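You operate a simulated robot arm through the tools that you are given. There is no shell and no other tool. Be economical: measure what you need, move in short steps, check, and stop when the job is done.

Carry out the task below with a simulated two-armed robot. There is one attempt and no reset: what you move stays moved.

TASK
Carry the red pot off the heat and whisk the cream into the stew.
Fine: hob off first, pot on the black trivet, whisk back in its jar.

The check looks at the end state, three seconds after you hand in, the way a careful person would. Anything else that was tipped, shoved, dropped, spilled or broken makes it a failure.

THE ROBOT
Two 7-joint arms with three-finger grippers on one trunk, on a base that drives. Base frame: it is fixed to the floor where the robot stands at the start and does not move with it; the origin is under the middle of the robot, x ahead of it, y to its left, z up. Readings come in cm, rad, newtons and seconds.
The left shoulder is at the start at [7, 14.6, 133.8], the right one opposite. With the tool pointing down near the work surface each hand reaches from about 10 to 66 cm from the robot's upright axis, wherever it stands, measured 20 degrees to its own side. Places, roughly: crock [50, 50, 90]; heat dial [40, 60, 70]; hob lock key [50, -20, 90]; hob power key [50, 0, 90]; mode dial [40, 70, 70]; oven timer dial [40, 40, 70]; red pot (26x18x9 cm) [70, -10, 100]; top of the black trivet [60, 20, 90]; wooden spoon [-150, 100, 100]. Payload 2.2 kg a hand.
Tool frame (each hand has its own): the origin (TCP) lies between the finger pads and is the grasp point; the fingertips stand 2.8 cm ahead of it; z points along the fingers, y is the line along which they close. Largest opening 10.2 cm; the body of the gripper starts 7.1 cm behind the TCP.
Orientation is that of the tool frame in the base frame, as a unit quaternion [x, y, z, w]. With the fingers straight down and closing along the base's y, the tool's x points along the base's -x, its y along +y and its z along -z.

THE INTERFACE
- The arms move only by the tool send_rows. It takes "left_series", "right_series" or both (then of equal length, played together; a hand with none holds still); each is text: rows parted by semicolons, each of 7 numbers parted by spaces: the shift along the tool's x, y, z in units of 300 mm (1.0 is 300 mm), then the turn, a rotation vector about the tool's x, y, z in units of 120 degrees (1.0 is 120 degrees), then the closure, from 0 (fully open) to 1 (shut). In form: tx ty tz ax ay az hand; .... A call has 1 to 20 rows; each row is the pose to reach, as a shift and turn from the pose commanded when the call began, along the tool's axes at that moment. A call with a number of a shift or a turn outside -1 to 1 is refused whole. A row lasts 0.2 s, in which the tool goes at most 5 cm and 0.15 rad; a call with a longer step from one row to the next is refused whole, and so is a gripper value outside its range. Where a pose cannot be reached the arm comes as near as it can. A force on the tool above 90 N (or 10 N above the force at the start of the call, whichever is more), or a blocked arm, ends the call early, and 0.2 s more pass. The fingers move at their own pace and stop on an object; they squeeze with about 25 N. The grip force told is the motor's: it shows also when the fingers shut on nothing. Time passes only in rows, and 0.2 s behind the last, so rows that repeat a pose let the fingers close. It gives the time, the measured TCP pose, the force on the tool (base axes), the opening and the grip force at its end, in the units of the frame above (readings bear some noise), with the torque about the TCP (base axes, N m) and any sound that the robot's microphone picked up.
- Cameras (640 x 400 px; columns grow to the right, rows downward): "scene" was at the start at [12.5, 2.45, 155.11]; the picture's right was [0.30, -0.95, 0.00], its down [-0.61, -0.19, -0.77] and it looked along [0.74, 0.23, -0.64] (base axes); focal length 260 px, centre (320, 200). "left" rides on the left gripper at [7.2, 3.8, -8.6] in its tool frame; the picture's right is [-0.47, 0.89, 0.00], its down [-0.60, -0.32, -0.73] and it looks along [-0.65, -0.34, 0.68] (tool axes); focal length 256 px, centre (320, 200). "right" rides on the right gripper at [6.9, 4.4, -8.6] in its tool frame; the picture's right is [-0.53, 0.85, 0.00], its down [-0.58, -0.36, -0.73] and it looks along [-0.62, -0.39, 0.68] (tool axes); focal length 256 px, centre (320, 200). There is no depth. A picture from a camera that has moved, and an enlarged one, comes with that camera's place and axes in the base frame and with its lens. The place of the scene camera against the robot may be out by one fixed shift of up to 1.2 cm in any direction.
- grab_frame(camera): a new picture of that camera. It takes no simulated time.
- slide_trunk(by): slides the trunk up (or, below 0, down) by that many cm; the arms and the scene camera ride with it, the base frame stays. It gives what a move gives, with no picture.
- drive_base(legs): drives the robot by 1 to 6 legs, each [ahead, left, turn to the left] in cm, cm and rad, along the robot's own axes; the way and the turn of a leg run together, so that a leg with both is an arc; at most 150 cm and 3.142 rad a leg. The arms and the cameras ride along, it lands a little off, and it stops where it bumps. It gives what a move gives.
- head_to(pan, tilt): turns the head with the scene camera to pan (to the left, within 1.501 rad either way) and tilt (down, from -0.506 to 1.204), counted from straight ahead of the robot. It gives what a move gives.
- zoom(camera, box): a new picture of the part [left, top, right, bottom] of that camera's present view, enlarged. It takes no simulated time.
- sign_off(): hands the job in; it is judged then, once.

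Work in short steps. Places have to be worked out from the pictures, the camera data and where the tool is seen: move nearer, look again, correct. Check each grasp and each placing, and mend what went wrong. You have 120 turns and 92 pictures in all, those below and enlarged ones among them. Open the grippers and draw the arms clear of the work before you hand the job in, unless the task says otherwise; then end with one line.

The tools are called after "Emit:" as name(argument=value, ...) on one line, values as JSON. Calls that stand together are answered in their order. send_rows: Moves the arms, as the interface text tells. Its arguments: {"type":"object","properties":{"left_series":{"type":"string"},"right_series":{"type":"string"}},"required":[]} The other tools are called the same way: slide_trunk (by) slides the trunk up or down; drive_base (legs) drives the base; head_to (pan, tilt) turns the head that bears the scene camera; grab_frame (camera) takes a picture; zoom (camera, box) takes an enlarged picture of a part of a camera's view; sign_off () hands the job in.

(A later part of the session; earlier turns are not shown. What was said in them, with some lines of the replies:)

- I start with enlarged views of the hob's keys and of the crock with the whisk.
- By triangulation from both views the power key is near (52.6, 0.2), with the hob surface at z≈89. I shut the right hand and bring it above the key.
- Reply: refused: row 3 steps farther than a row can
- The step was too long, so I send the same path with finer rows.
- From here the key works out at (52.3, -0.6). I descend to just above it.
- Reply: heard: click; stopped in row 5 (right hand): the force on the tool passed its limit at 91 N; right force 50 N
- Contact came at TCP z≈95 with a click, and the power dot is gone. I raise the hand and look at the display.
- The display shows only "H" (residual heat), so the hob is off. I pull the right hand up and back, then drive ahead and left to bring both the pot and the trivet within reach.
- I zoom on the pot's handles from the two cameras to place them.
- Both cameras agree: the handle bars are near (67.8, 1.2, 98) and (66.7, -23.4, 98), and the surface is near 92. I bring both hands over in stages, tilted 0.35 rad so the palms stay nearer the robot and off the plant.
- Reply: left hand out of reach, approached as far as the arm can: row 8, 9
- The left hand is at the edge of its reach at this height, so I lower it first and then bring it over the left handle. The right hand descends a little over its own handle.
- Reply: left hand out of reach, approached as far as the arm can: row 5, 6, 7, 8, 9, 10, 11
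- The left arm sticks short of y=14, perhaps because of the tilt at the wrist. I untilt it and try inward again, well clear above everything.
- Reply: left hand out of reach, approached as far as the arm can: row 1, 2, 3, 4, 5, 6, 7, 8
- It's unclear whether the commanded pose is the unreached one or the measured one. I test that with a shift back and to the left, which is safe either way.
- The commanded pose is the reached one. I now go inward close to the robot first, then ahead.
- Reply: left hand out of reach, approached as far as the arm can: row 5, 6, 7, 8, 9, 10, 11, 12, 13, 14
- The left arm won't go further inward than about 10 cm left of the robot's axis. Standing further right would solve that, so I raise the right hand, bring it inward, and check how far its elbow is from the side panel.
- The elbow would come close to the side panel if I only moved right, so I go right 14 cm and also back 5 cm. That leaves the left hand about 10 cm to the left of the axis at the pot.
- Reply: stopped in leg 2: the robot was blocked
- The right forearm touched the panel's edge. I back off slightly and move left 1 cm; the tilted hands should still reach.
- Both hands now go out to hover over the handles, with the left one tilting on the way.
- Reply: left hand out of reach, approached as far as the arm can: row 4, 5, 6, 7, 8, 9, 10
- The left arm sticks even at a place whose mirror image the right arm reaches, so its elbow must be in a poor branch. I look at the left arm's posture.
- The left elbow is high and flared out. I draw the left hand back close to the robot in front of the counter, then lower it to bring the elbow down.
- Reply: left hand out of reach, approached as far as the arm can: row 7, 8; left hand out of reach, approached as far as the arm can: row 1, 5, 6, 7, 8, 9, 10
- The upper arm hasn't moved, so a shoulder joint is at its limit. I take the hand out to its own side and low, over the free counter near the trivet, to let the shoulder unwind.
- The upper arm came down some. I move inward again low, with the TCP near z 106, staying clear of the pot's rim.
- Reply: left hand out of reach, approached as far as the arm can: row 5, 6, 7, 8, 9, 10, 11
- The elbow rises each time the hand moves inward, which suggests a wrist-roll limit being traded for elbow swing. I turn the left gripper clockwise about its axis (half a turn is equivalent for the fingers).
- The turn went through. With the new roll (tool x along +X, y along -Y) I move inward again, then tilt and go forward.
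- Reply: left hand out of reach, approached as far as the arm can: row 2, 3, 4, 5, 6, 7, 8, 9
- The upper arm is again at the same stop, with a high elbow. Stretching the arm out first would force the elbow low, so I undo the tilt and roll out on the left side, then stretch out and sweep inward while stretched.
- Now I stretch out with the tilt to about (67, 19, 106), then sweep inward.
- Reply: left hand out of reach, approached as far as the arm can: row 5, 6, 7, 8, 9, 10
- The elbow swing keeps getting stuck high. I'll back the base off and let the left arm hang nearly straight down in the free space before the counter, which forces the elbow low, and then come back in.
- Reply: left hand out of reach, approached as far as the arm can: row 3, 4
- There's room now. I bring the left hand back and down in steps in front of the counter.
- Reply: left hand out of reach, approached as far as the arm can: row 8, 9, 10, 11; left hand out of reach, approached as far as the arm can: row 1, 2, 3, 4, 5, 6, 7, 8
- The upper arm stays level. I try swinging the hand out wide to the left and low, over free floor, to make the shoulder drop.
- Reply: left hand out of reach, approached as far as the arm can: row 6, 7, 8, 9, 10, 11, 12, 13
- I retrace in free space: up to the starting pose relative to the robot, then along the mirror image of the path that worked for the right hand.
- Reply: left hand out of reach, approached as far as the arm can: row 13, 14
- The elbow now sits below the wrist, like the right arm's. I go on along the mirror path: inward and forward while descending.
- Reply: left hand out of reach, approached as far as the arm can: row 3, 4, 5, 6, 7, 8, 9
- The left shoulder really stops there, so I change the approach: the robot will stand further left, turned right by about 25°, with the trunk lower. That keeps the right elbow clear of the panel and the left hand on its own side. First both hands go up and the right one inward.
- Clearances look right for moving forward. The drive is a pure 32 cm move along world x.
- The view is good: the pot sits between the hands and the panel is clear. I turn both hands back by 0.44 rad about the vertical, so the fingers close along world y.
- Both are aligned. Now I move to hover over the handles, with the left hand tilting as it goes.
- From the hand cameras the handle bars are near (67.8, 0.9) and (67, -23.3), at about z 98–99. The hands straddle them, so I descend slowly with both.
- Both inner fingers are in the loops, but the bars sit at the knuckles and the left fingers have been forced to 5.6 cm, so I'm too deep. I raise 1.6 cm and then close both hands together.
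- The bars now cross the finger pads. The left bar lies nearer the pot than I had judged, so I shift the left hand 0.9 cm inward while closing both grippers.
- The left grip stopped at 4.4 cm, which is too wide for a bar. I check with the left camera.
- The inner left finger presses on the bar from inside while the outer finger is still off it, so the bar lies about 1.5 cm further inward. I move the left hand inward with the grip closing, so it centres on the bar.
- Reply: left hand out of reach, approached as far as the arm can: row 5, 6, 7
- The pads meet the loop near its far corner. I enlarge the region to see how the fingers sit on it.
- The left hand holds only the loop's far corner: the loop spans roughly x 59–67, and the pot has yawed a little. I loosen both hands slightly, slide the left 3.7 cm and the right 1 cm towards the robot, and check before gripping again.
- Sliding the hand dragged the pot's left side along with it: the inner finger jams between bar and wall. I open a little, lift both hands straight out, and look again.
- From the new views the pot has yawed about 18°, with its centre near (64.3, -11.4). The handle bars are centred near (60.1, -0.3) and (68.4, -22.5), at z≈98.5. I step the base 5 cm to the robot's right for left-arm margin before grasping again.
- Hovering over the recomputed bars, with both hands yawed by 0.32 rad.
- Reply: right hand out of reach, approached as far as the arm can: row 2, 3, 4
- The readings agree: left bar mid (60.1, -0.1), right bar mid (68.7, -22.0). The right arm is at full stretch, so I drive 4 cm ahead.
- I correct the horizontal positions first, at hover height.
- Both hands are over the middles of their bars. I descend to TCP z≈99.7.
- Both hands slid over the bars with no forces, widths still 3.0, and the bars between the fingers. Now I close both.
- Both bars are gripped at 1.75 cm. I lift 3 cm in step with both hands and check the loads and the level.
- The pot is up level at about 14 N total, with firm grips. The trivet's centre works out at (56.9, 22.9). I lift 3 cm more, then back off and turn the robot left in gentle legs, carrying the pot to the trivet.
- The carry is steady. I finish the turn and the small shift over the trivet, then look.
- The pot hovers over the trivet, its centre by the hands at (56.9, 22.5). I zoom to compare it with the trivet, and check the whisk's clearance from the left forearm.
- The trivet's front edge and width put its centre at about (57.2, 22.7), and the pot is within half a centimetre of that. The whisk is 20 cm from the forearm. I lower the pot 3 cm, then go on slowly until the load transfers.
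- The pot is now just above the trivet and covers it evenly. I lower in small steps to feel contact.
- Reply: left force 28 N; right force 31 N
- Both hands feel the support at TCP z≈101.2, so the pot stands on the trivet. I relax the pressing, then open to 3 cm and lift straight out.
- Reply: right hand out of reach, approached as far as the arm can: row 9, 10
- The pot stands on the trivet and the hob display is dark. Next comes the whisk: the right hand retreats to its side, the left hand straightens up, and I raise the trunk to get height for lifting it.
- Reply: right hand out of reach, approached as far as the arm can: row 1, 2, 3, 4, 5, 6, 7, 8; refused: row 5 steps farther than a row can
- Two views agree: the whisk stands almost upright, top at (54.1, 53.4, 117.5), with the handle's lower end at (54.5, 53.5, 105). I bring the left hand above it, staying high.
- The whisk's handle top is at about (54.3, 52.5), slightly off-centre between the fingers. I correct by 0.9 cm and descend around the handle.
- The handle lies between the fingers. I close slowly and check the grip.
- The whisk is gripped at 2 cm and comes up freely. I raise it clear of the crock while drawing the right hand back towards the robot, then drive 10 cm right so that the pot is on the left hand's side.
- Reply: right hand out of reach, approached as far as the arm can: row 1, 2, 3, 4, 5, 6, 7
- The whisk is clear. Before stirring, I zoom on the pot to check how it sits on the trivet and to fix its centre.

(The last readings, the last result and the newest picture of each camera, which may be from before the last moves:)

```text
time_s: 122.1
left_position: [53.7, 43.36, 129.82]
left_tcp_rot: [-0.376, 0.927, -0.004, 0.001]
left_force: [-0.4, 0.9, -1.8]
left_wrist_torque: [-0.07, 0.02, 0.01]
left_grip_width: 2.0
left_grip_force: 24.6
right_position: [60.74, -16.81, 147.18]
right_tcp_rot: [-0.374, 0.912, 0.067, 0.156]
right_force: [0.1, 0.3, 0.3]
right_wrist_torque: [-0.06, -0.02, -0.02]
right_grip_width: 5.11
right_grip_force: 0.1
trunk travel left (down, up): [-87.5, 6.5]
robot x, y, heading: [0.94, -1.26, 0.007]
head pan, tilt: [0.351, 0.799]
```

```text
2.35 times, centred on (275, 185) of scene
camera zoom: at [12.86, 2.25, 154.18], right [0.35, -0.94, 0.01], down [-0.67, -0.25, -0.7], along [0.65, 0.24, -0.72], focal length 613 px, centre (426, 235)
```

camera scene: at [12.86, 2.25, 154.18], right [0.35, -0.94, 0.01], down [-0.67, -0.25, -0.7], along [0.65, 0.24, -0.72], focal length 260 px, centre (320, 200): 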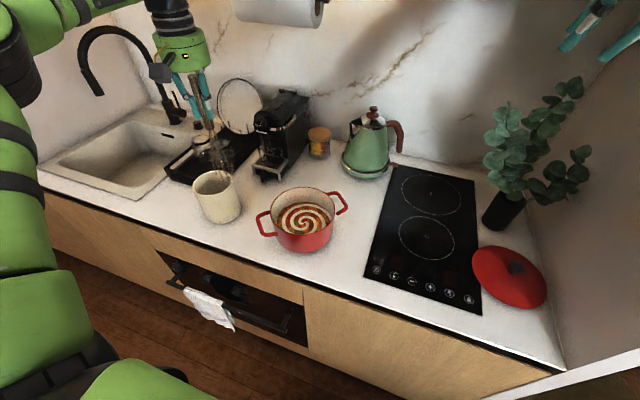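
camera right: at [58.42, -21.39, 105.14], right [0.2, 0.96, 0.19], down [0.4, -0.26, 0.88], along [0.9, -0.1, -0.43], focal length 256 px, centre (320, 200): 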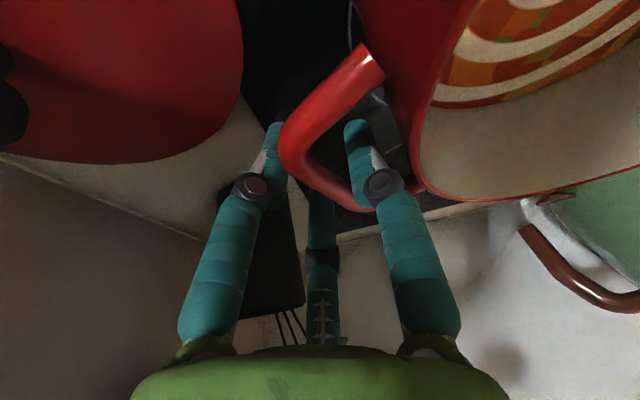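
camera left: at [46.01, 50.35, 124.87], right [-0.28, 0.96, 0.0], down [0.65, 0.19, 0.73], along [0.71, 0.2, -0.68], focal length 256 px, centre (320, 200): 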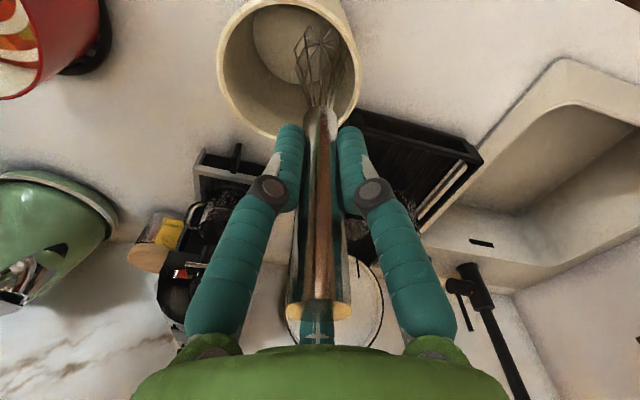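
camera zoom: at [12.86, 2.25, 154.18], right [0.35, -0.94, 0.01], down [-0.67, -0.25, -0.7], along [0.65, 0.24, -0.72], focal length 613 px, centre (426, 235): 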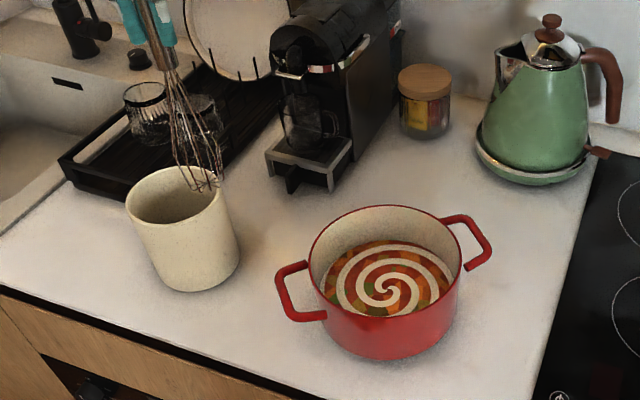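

The pot sits squarely on the trivet, with its centre near (55, 22.8). I carry the whisk over the pot at a safe height and look again.

Emit:
send_rows(left_series="0.075 -0.09 0 0 0 0 1; 0.15 -0.18 0 0 0 0 1; 0.22 -0.265 0 0 0 0 1; 0.295 -0.35 0 0 0 0 1; 0.37 -0.44 0 0 0 0 1; 0.443 -0.527 0 0 0 0 1; 0.443 -0.527 0 0 0 0 1; 0.443 -0.527 0 0 0 0 1")

Emit:
grab_frame(camera="left")

Emit:
grab_frame(camera="scene")

```text
time_s: 123.9
left_position: [55.24, 22.32, 129.99]
left_tcp_rot: [-0.376, 0.926, -0.002, 0.003]
left_force: [0.7, 1.1, -0.6]
left_wrist_torque: [-0.02, -0.01, -0.02]
left_grip_width: 2.01
left_grip_force: 24.8
right_position: [60.54, -17.57, 146.97]
right_tcp_rot: [-0.374, 0.911, 0.069, 0.158]
right_force: [-0.5, 0.2, 0.6]
right_wrist_torque: [0.01, -0.01, 0.01]
right_grip_width: 5.1
right_grip_force: 0.0
trunk travel left (down, up): [-87.5, 6.5]
robot x, y, heading: [1.15, -1.26, 0.005]
head pan, tilt: [0.351, 0.799]
```

```text
11 pictures are left
camera left: at [47.26, 19.98, 138.56], right [-0.28, 0.96, 0.0], down [0.65, 0.19, 0.73], along [0.71, 0.21, -0.68], focal length 256 px, centre (320, 200)
```

left: 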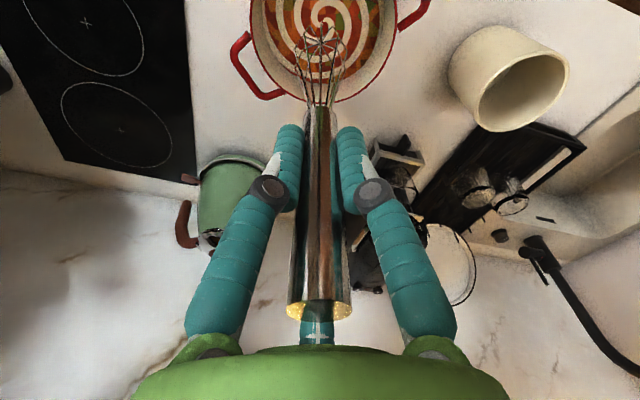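

```text
10 pictures are left
camera scene: at [12.75, 1.44, 154.21], right [0.35, -0.94, 0.0], down [-0.67, -0.25, -0.7], along [0.65, 0.24, -0.72], focal length 260 px, centre (320, 200)
```

scene: 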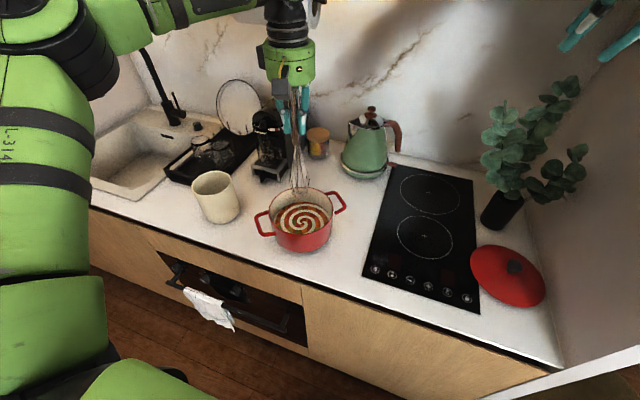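

The whisk hangs straight below the TCP, over the swirl's centre at about (55.4, 23.2). I lower it into the stew.

Emit:
send_rows(left_series="-0.016 0.017 0.1 0 0 0 1; -0.016 0.017 0.2 0 0 0 1; -0.016 0.017 0.3 0 0 0 1; -0.016 0.017 0.38 0 0 0 1; -0.016 0.017 0.44 0 0 0 1; -0.016 0.017 0.44 0 0 0 1")

Emit:
zoom(camera="scene", box=[220, 130, 380, 270])

```text
time_s: 125.3
left_position: [55.28, 22.72, 116.87]
left_tcp_rot: [-0.376, 0.926, -0.002, 0.002]
left_force: [0.1, -0.1, 0.2]
left_wrist_torque: [0.0, 0.04, -0.03]
left_grip_width: 2.01
left_grip_force: 24.8
right_position: [60.6, -17.55, 147.05]
right_tcp_rot: [-0.374, 0.912, 0.069, 0.157]
right_force: [-0.6, -0.6, 0.3]
right_wrist_torque: [0.0, 0.01, 0.0]
right_grip_width: 5.1
right_grip_force: 0.0
trunk travel left (down, up): [-87.5, 6.5]
robot x, y, heading: [0.81, -1.1, 0.004]
head pan, tilt: [0.351, 0.799]
```

```text
2.86 times, centred on (300, 200) of scene
camera zoom: at [12.84, 1.38, 154.2], right [0.35, -0.94, 0.0], down [-0.67, -0.25, -0.7], along [0.65, 0.24, -0.72], focal length 744 px, centre (377, 200)
```

zoom: 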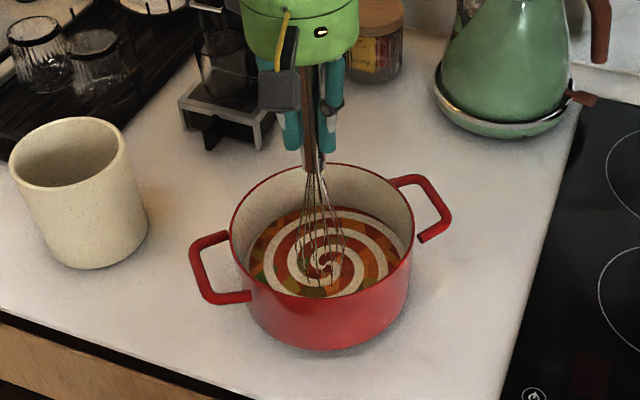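

The whisk's tip is just at the stew's surface. I lower it 1 cm more and stir in circles of 3 cm radius.

Emit:
send_rows(left_series="0 0.01 0.03 0 0 0 1; 0.1 0.01 0.035 0 0 0 1; 0.081 0.069 0.035 0 0 0 1; 0.031 0.105 0.035 0 0 0 1; -0.031 0.105 0.035 0 0 0 1; -0.081 0.069 0.035 0 0 0 1; -0.1 0.01 0.035 0 0 0 1; -0.081 -0.049 0.035 0 0 0 1; -0.031 -0.085 0.035 0 0 0 1; 0.031 -0.085 0.035 0 0 0 1; 0.081 -0.049 0.035 0 0 0 1; 0.1 0.01 0.035 0 0 0 1; 0.081 0.069 0.035 0 0 0 1; 0.031 0.105 0.035 0 0 0 1; -0.031 0.105 0.035 0 0 0 1; -0.081 0.069 0.035 0 0 0 1; -0.1 0.01 0.035 0 0 0 1; -0.081 -0.049 0.035 0 0 0 1; -0.031 -0.085 0.035 0 0 0 1; 0 0.01 0.035 0 0 0 1")

Emit:
zoom(camera="scene", box=[220, 130, 380, 270])

```text
time_s: 129.5
left_position: [54.94, 22.99, 115.88]
left_tcp_rot: [-0.376, 0.927, -0.002, 0.003]
left_force: [-0.4, -0.2, -0.2]
left_wrist_torque: [-0.03, 0.02, 0.01]
left_grip_width: 1.98
left_grip_force: 24.4
left hand out of reach, approached as far as the arm can: row 9, 19
right_position: [60.33, -17.37, 147.07]
right_tcp_rot: [-0.373, 0.912, 0.068, 0.158]
right_force: [-1.0, -0.3, -0.5]
right_wrist_torque: [-0.01, -0.03, 0.01]
right_grip_width: 5.08
right_grip_force: 0.0
trunk travel left (down, up): [-87.5, 6.5]
robot x, y, heading: [1.29, -1.4, 0.003]
head pan, tilt: [0.351, 0.799]
```

```text
2.86 times, centred on (300, 200) of scene
camera zoom: at [12.69, 1.51, 154.21], right [0.35, -0.94, 0.0], down [-0.67, -0.25, -0.7], along [0.65, 0.24, -0.72], focal length 744 px, centre (377, 200)
```

zoom: 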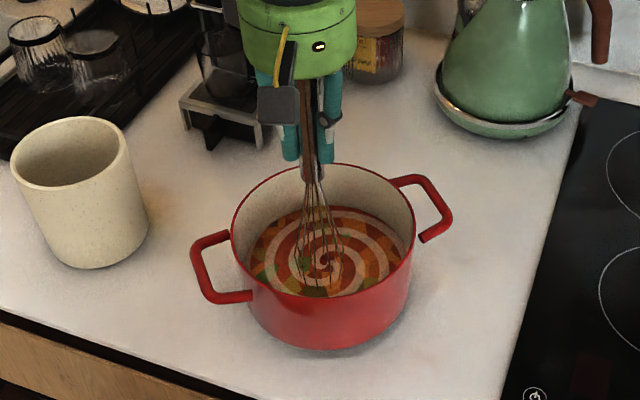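

The cream swirl is fading, so the whisking works. I go on with more circles.

Emit:
send_rows(left_series="0.1 0 0.01 0 0 0 1; 0.071 0.071 0.01 0 0 0 1; 0 0.1 0.01 0 0 0 1; -0.071 0.071 0.01 0 0 0 1; -0.1 0 0.01 0 0 0 1; -0.071 -0.06 0.01 0 0 0 1; 0 -0.08 0.01 0 0 0 1; 0.071 -0.06 0.01 0 0 0 1; 0.11 0 0.01 0 0 0 1; 0.08 0.08 0.01 0 0 0 1; 0 0.11 0.01 0 0 0 1; -0.08 0.08 0.01 0 0 0 1; -0.11 0 0.01 0 0 0 1; -0.071 -0.06 0.01 0 0 0 1; 0 -0.08 0.01 0 0 0 1; 0.071 -0.06 0.01 0 0 0 1; 0.1 0 0.01 0 0 0 1; 0.071 0.071 0.01 0 0 0 1; 0 0.1 0.01 0 0 0 1; 0 0 0.01 0 0 0 1")

Emit:
send_rows(left_series="0.1 0 0 0 0 0 1; 0.071 0.071 0 0 0 0 1; 0 0.1 0 0 0 0 1; -0.071 0.071 0 0 0 0 1; -0.1 0 0 0 0 0 1; -0.071 -0.06 0 0 0 0 1; 0 -0.08 0 0 0 0 1; 0.071 -0.06 0 0 0 0 1; 0.11 0 0 0 0 0 1; 0.08 0.08 0 0 0 0 1; 0 0.11 0 0 0 0 1; -0.08 0.08 0 0 0 0 1; -0.11 0 0 0 0 0 1; -0.071 -0.06 0 0 0 0 1; 0 -0.08 0 0 0 0 1; 0.071 -0.06 0 0 0 0 1; 0.1 0 0 0 0 0 1; 0.071 0.071 0 0 0 0 1; 0 0.1 0 0 0 0 1; 0 0 0 0 0 0 1")

Emit:
zoom(camera="scene", box=[220, 130, 380, 270])

```text
time_s: 133.7
left_position: [55.48, 22.72, 115.69]
left_tcp_rot: [-0.375, 0.927, -0.001, 0.001]
left_force: [0.0, -0.2, -0.6]
left_wrist_torque: [0.02, 0.03, -0.05]
left_grip_width: 2.02
left_grip_force: 24.9
right_position: [60.94, -17.81, 146.89]
right_tcp_rot: [-0.373, 0.912, 0.071, 0.156]
right_force: [0.6, 0.4, -0.3]
right_wrist_torque: [0.04, 0.05, 0.01]
right_grip_width: 5.08
right_grip_force: 0.1
trunk travel left (down, up): [-87.5, 6.5]
robot x, y, heading: [0.95, -1.36, 0.004]
head pan, tilt: [0.351, 0.799]
```

```text
time_s: 137.9
left_position: [55.25, 22.58, 115.56]
left_tcp_rot: [-0.376, 0.927, 0.0, 0.003]
left_force: [0.2, -0.6, -0.2]
left_wrist_torque: [0.05, 0.05, 0.0]
left_grip_width: 1.99
left_grip_force: 25.0
right_position: [60.85, -17.84, 146.77]
right_tcp_rot: [-0.373, 0.912, 0.07, 0.157]
right_force: [0.1, -1.2, -1.5]
right_wrist_torque: [0.06, 0.03, 0.05]
right_grip_width: 5.11
right_grip_force: 0.0
trunk travel left (down, up): [-87.5, 6.5]
robot x, y, heading: [0.89, -1.06, 0.008]
head pan, tilt: [0.351, 0.799]
```

```text
2.86 times, centred on (300, 200) of scene
camera zoom: at [13.07, 1.1, 154.18], right [0.35, -0.94, 0.0], down [-0.67, -0.25, -0.7], along [0.65, 0.24, -0.72], focal length 744 px, centre (377, 200)
```

zoom: 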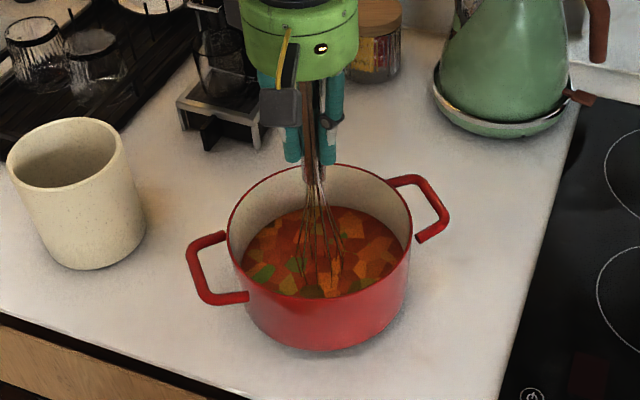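

The swirl has fully blended in. I lift the whisk straight up, let it drip over the pot, then carry it back towards the crock.

Emit:
send_rows(left_series="0 0 -0.08 0 0 0 1; 0 0 -0.16 0 0 0 1; 0 0 -0.16 0 0 0 1; 0 0 -0.16 0 0 0 1; 0 0 -0.16 0 0 0 1; 0 0 -0.16 0 0 0 1; 0 0 -0.26 0 0 0 1; 0 0 -0.36 0 0 0 1; 0 0 -0.48 0 0 0 1; 0 0 -0.48 0 0 0 1; -0.075 0.09 -0.48 0 0 0 1; -0.15 0.18 -0.48 0 0 0 1; -0.22 0.265 -0.48 0 0 0 1; -0.295 0.35 -0.48 0 0 0 1; -0.37 0.44 -0.48 0 0 0 1; -0.445 0.53 -0.48 0 0 0 1; -0.445 0.53 -0.48 0 0 0 1")

Emit:
drive_base(legs=[[0, 10, 0]])

Emit:
grab_frame(camera="left")

```text
time_s: 141.5
left_position: [53.66, 43.58, 129.87]
left_tcp_rot: [-0.375, 0.927, -0.002, 0.003]
left_force: [-0.8, 0.1, -0.5]
left_wrist_torque: [0.0, 0.01, 0.01]
left_grip_width: 2.0
left_grip_force: 24.5
right_position: [60.64, -17.65, 146.99]
right_tcp_rot: [-0.374, 0.911, 0.07, 0.157]
right_force: [-1.1, -0.1, 0.4]
right_wrist_torque: [0.02, -0.01, -0.03]
right_grip_width: 5.1
right_grip_force: 0.0
trunk travel left (down, up): [-87.5, 6.5]
robot x, y, heading: [0.67, -1.43, 0.009]
head pan, tilt: [0.351, 0.799]
```

```text
time_s: 142.7
left_position: [53.34, 52.7, 130.04]
left_tcp_rot: [-0.375, 0.927, 0.0, 0.004]
left_force: [0.3, -1.1, 0.2]
left_wrist_torque: [0.09, -0.01, 0.01]
left_grip_width: 1.99
left_grip_force: 24.7
right_position: [60.51, -8.45, 146.94]
right_tcp_rot: [-0.375, 0.911, 0.073, 0.158]
right_force: [-0.2, -1.3, 0.6]
right_wrist_torque: [0.09, -0.03, 0.04]
right_grip_width: 5.1
right_grip_force: 0.0
trunk travel left (down, up): [-87.5, 6.5]
robot x, y, heading: [0.87, 9.0, 0.006]
head pan, tilt: [0.351, 0.799]
```

```text
6 pictures are left
camera left: at [45.54, 50.37, 138.74], right [-0.28, 0.96, 0.0], down [0.65, 0.19, 0.74], along [0.71, 0.21, -0.68], focal length 256 px, centre (320, 200)
```

left: 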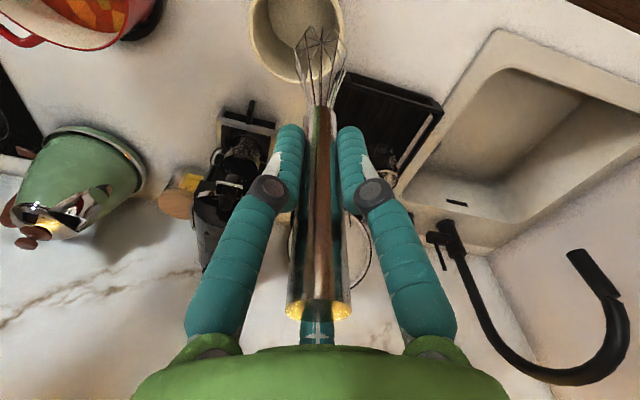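

The crock's rim is centred near (54.8, 50.5). I shift the whisk 1.9 cm towards the centre and lower it halfway in.

Emit:
send_rows(left_series="0.005 -0.03 0 0 0 0 1; 0.009 -0.062 0 0 0 0 1; 0.009 -0.062 0.06 0 0 0 1; 0.009 -0.062 0.12 0 0 0 1; 0.009 -0.062 0.18 0 0 0 1; 0.009 -0.062 0.24 0 0 0 1; 0.009 -0.062 0.3 0 0 0 1; 0.009 -0.062 0.33 0 0 0 1; 0.009 -0.062 0.33 0 0 0 1")

Emit:
grab_frame(camera="left")

```text
time_s: 144.7
left_position: [54.73, 51.89, 120.04]
left_tcp_rot: [-0.376, 0.927, -0.002, 0.003]
left_force: [-0.4, -0.4, -0.4]
left_wrist_torque: [0.0, 0.01, 0.01]
left_grip_width: 1.98
left_grip_force: 25.4
right_position: [60.5, -7.82, 146.84]
right_tcp_rot: [-0.374, 0.912, 0.07, 0.156]
right_force: [0.2, -0.5, 0.0]
right_wrist_torque: [0.01, -0.02, -0.01]
right_grip_width: 5.13
right_grip_force: 0.0
trunk travel left (down, up): [-87.5, 6.5]
robot x, y, heading: [0.77, 8.69, 0.003]
head pan, tilt: [0.351, 0.799]
```

```text
5 pictures are left
camera left: at [46.73, 49.46, 128.62], right [-0.28, 0.96, 0.0], down [0.65, 0.19, 0.73], along [0.71, 0.21, -0.68], focal length 256 px, centre (320, 200)
```

left: 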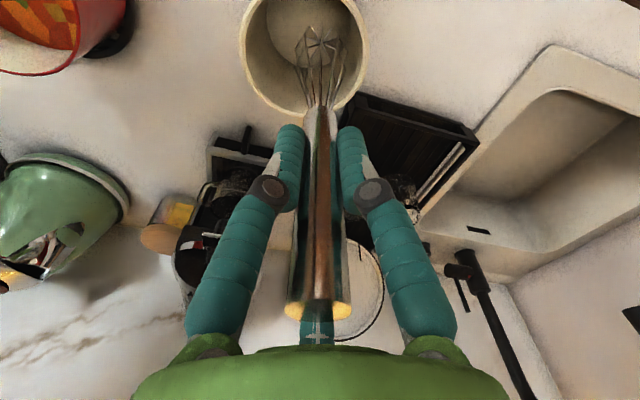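

The whisk head is inside the crock with no contact force. I lower it to its former depth.

Emit:
send_rows(left_series="0 0 0.05 0 0 0 1; 0 0 0.1 0 0 0 1; 0 0 0.15 0 0 0 1; 0 0 0.19 0 0 0 1; 0 0 0.205 0 0 0 1; 0 0 0.21 0 0 0 1")

```text
time_s: 146.1
left_position: [54.57, 51.91, 113.75]
left_tcp_rot: [-0.376, 0.926, -0.001, 0.002]
left_force: [-0.1, 0.4, -0.2]
left_wrist_torque: [-0.02, -0.03, -0.02]
left_grip_width: 1.98
left_grip_force: 25.1
right_position: [60.57, -7.73, 147.03]
right_tcp_rot: [-0.374, 0.911, 0.07, 0.156]
right_force: [-0.1, 0.3, 0.1]
right_wrist_torque: [0.02, -0.01, 0.0]
right_grip_width: 5.08
right_grip_force: 0.0
trunk travel left (down, up): [-87.5, 6.5]
robot x, y, heading: [0.7, 8.45, 0.008]
head pan, tilt: [0.351, 0.799]
```

No contact yet, so I go 0.7 cm further.

Emit:
send_rows(left_series="0 0 0.01 0 0 0 1; 0 0 0.02 0 0 0 1; 0 0 0.025 0 0 0 1; 0 0 0.025 0 0 0 1")

```text
time_s: 147.1
left_position: [54.59, 51.82, 113.23]
left_tcp_rot: [-0.377, 0.926, -0.003, 0.006]
left_force: [0.5, 2.9, 14.8]
left_wrist_torque: [0.33, -0.12, 0.04]
left_grip_width: 1.97
left_grip_force: 24.9
right_position: [60.34, -7.93, 147.18]
right_tcp_rot: [-0.374, 0.912, 0.069, 0.157]
right_force: [0.0, -0.1, -0.2]
right_wrist_torque: [0.0, 0.01, 0.01]
right_grip_width: 5.12
right_grip_force: 0.1
trunk travel left (down, up): [-87.5, 6.5]
robot x, y, heading: [0.84, 8.51, 0.002]
head pan, tilt: [0.351, 0.799]
```

The whisk rests on the crock's floor. I ease off, open gently, and rise straight up.

Emit:
send_rows(left_series="0 0 -0.012 0 0 0 1; 0 0 -0.012 0 0 0 0.78; 0 0 -0.012 0 0 0 0.7; 0 0 -0.012 0 0 0 0.6; 0 0 -0.012 0 0 0 0.45; 0 0 -0.012 0 0 0 0.25; 0 0 -0.012 0 0 0 0.15; 0 0 -0.012 0 0 0 0.15; 0 0 -0.06 0 0 0 0.15; 0 0 -0.14 0 0 0 0.15; 0 0 -0.25 0 0 0 0.15; 0 0 -0.38 0 0 0 0.15; 0 0 -0.5 0 0 0 0.15; 0 0 -0.6 0 0 0 0.15; 0 0 -0.6 0 0 0 0.15")

Emit:
grab_frame(camera="left")

```text
time_s: 150.3
left_position: [54.56, 51.86, 131.09]
left_tcp_rot: [-0.376, 0.927, -0.002, 0.003]
left_force: [0.0, 0.6, 1.1]
left_wrist_torque: [0.03, -0.03, 0.01]
left_grip_width: 8.66
left_grip_force: 0.0
right_position: [60.53, -7.64, 146.99]
right_tcp_rot: [-0.373, 0.912, 0.069, 0.157]
right_force: [0.0, 0.0, 1.3]
right_wrist_torque: [0.02, 0.0, 0.0]
right_grip_width: 5.11
right_grip_force: 0.1
trunk travel left (down, up): [-87.5, 6.5]
robot x, y, heading: [0.96, 8.75, 0.008]
head pan, tilt: [0.351, 0.799]
```

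```text
4 pictures are left
camera left: at [46.62, 49.6, 139.53], right [-0.28, 0.96, 0.0], down [0.65, 0.19, 0.73], along [0.71, 0.21, -0.68], focal length 256 px, centre (320, 200)
```

left: 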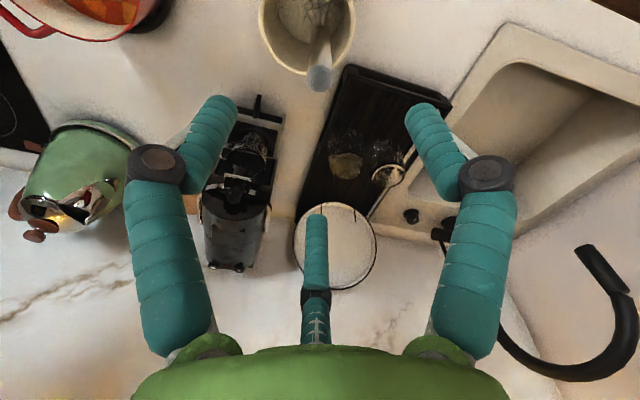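

The whisk stands in its jar. A black crescent of the trivet shows beside the pot, so I zoom to judge how well the pot is centred.

Emit:
zoom(camera="left", box=[0, 0, 220, 138])

```text
2.90 times, centred on (110, 69) of left
camera zoom: at [46.62, 49.6, 139.53], right [-0.28, 0.96, 0.0], down [0.65, 0.19, 0.73], along [0.71, 0.21, -0.68], focal length 742 px, centre (929, 580)
```

zoom: 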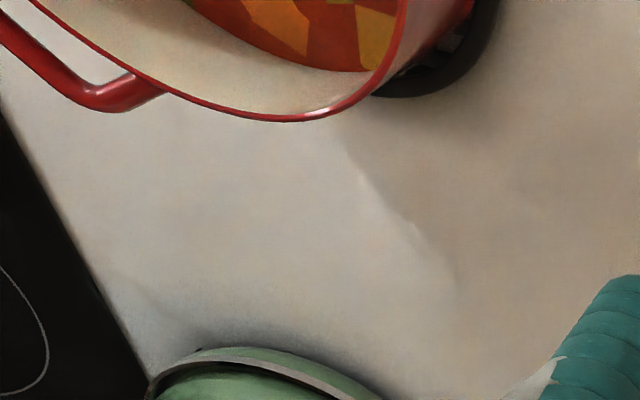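

From these sightlines the pot is within about 1 cm of the trivet's centre and well supported. I draw the left hand back high and back the robot off, then take a last look.

Emit:
send_rows(left_series="0.1 0.02 0 0 0 0 0; 0.2 0.04 0 0 0 0 0; 0.3 0.06 0 0 0 0 0; 0.4 0.08 0 0 0 0 0; 0.5 0.1 0 0 0 0 0; 0.59 0.11 0 0 0 0 0", right_series="0 0 0 0 0 0 0.3; 0 0 0 0 0 0 0; 0 0 0 0 0 0 0; 0 0 0 0 0 0 0; 0 0 0 0 0 0 0; 0 0 0 0 0 0 0")

Emit:
drive_base(legs=[[-20, 0, 0]])

Emit:
head_to(pan=0.25, tilt=0.65)

Emit:
grab_frame(camera="scene")

```text
time_s: 151.7
left_position: [39.53, 41.9, 130.88]
left_tcp_rot: [-0.377, 0.926, -0.002, 0.003]
left_force: [-0.3, 0.5, 0.1]
left_wrist_torque: [-0.02, -0.02, 0.0]
left_grip_width: 10.19
left_grip_force: 0.0
right_position: [60.5, -7.82, 147.05]
right_tcp_rot: [-0.374, 0.912, 0.069, 0.157]
right_force: [0.0, 0.2, 1.3]
right_wrist_torque: [0.01, 0.02, -0.01]
right_grip_width: 10.19
right_grip_force: 0.0
trunk travel left (down, up): [-87.5, 6.5]
robot x, y, heading: [1.06, 8.67, 0.004]
head pan, tilt: [0.351, 0.799]
```

```text
time_s: 153.3
left_position: [20.32, 41.72, 130.73]
left_tcp_rot: [-0.376, 0.927, -0.001, 0.0]
left_force: [0.4, 0.7, 1.2]
left_wrist_torque: [0.01, 0.04, 0.03]
left_grip_width: 10.19
left_grip_force: 0.1
right_position: [41.15, -7.87, 146.64]
right_tcp_rot: [-0.373, 0.912, 0.071, 0.154]
right_force: [0.6, -0.4, 0.1]
right_wrist_torque: [0.04, 0.08, -0.01]
right_grip_width: 10.22
right_grip_force: 0.0
trunk travel left (down, up): [-87.5, 6.5]
robot x, y, heading: [-19.02, 8.25, 0.005]
head pan, tilt: [0.351, 0.799]
```

```text
time_s: 154.0
left_position: [19.89, 41.68, 130.67]
left_tcp_rot: [-0.377, 0.926, -0.002, 0.002]
left_force: [-0.5, 0.4, 0.0]
left_wrist_torque: [0.0, 0.02, 0.02]
left_grip_width: 10.21
left_grip_force: 0.0
right_position: [40.83, -7.8, 146.86]
right_tcp_rot: [-0.373, 0.912, 0.07, 0.155]
right_force: [-0.6, 0.3, -0.7]
right_wrist_torque: [-0.04, -0.01, 0.04]
right_grip_width: 10.21
right_grip_force: 0.0
trunk travel left (down, up): [-87.5, 6.5]
robot x, y, heading: [-19.24, 8.6, 0.005]
head pan, tilt: [0.25, 0.649]
```

```text
2 pictures are left
camera scene: at [-6.15, 10.5, 155.44], right [0.25, -0.97, 0.0], down [-0.59, -0.15, -0.8], along [0.77, 0.2, -0.61], focal length 260 px, centre (320, 200)
```

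scene: 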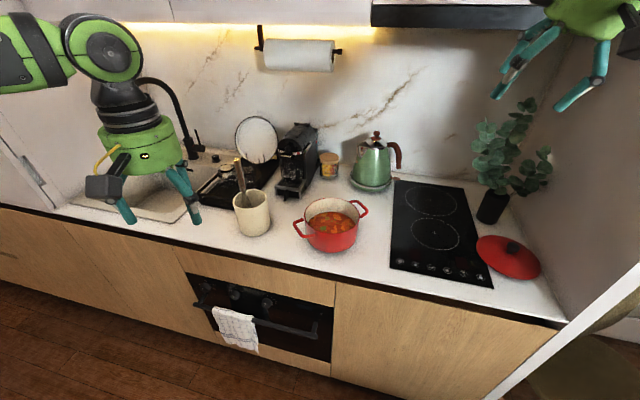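

The hob is dark, the pot is on the trivet with the cream mixed in, the whisk is in its jar, nothing else has moved, and both arms are clear and open, so I hand in.

Emit:
sign_off()

```text
The job is handed in.
```

The hob is off, the red pot is on the black trivet (about 1 cm off its centre), the cream is whisked into the stew, and the whisk is back in its jar.
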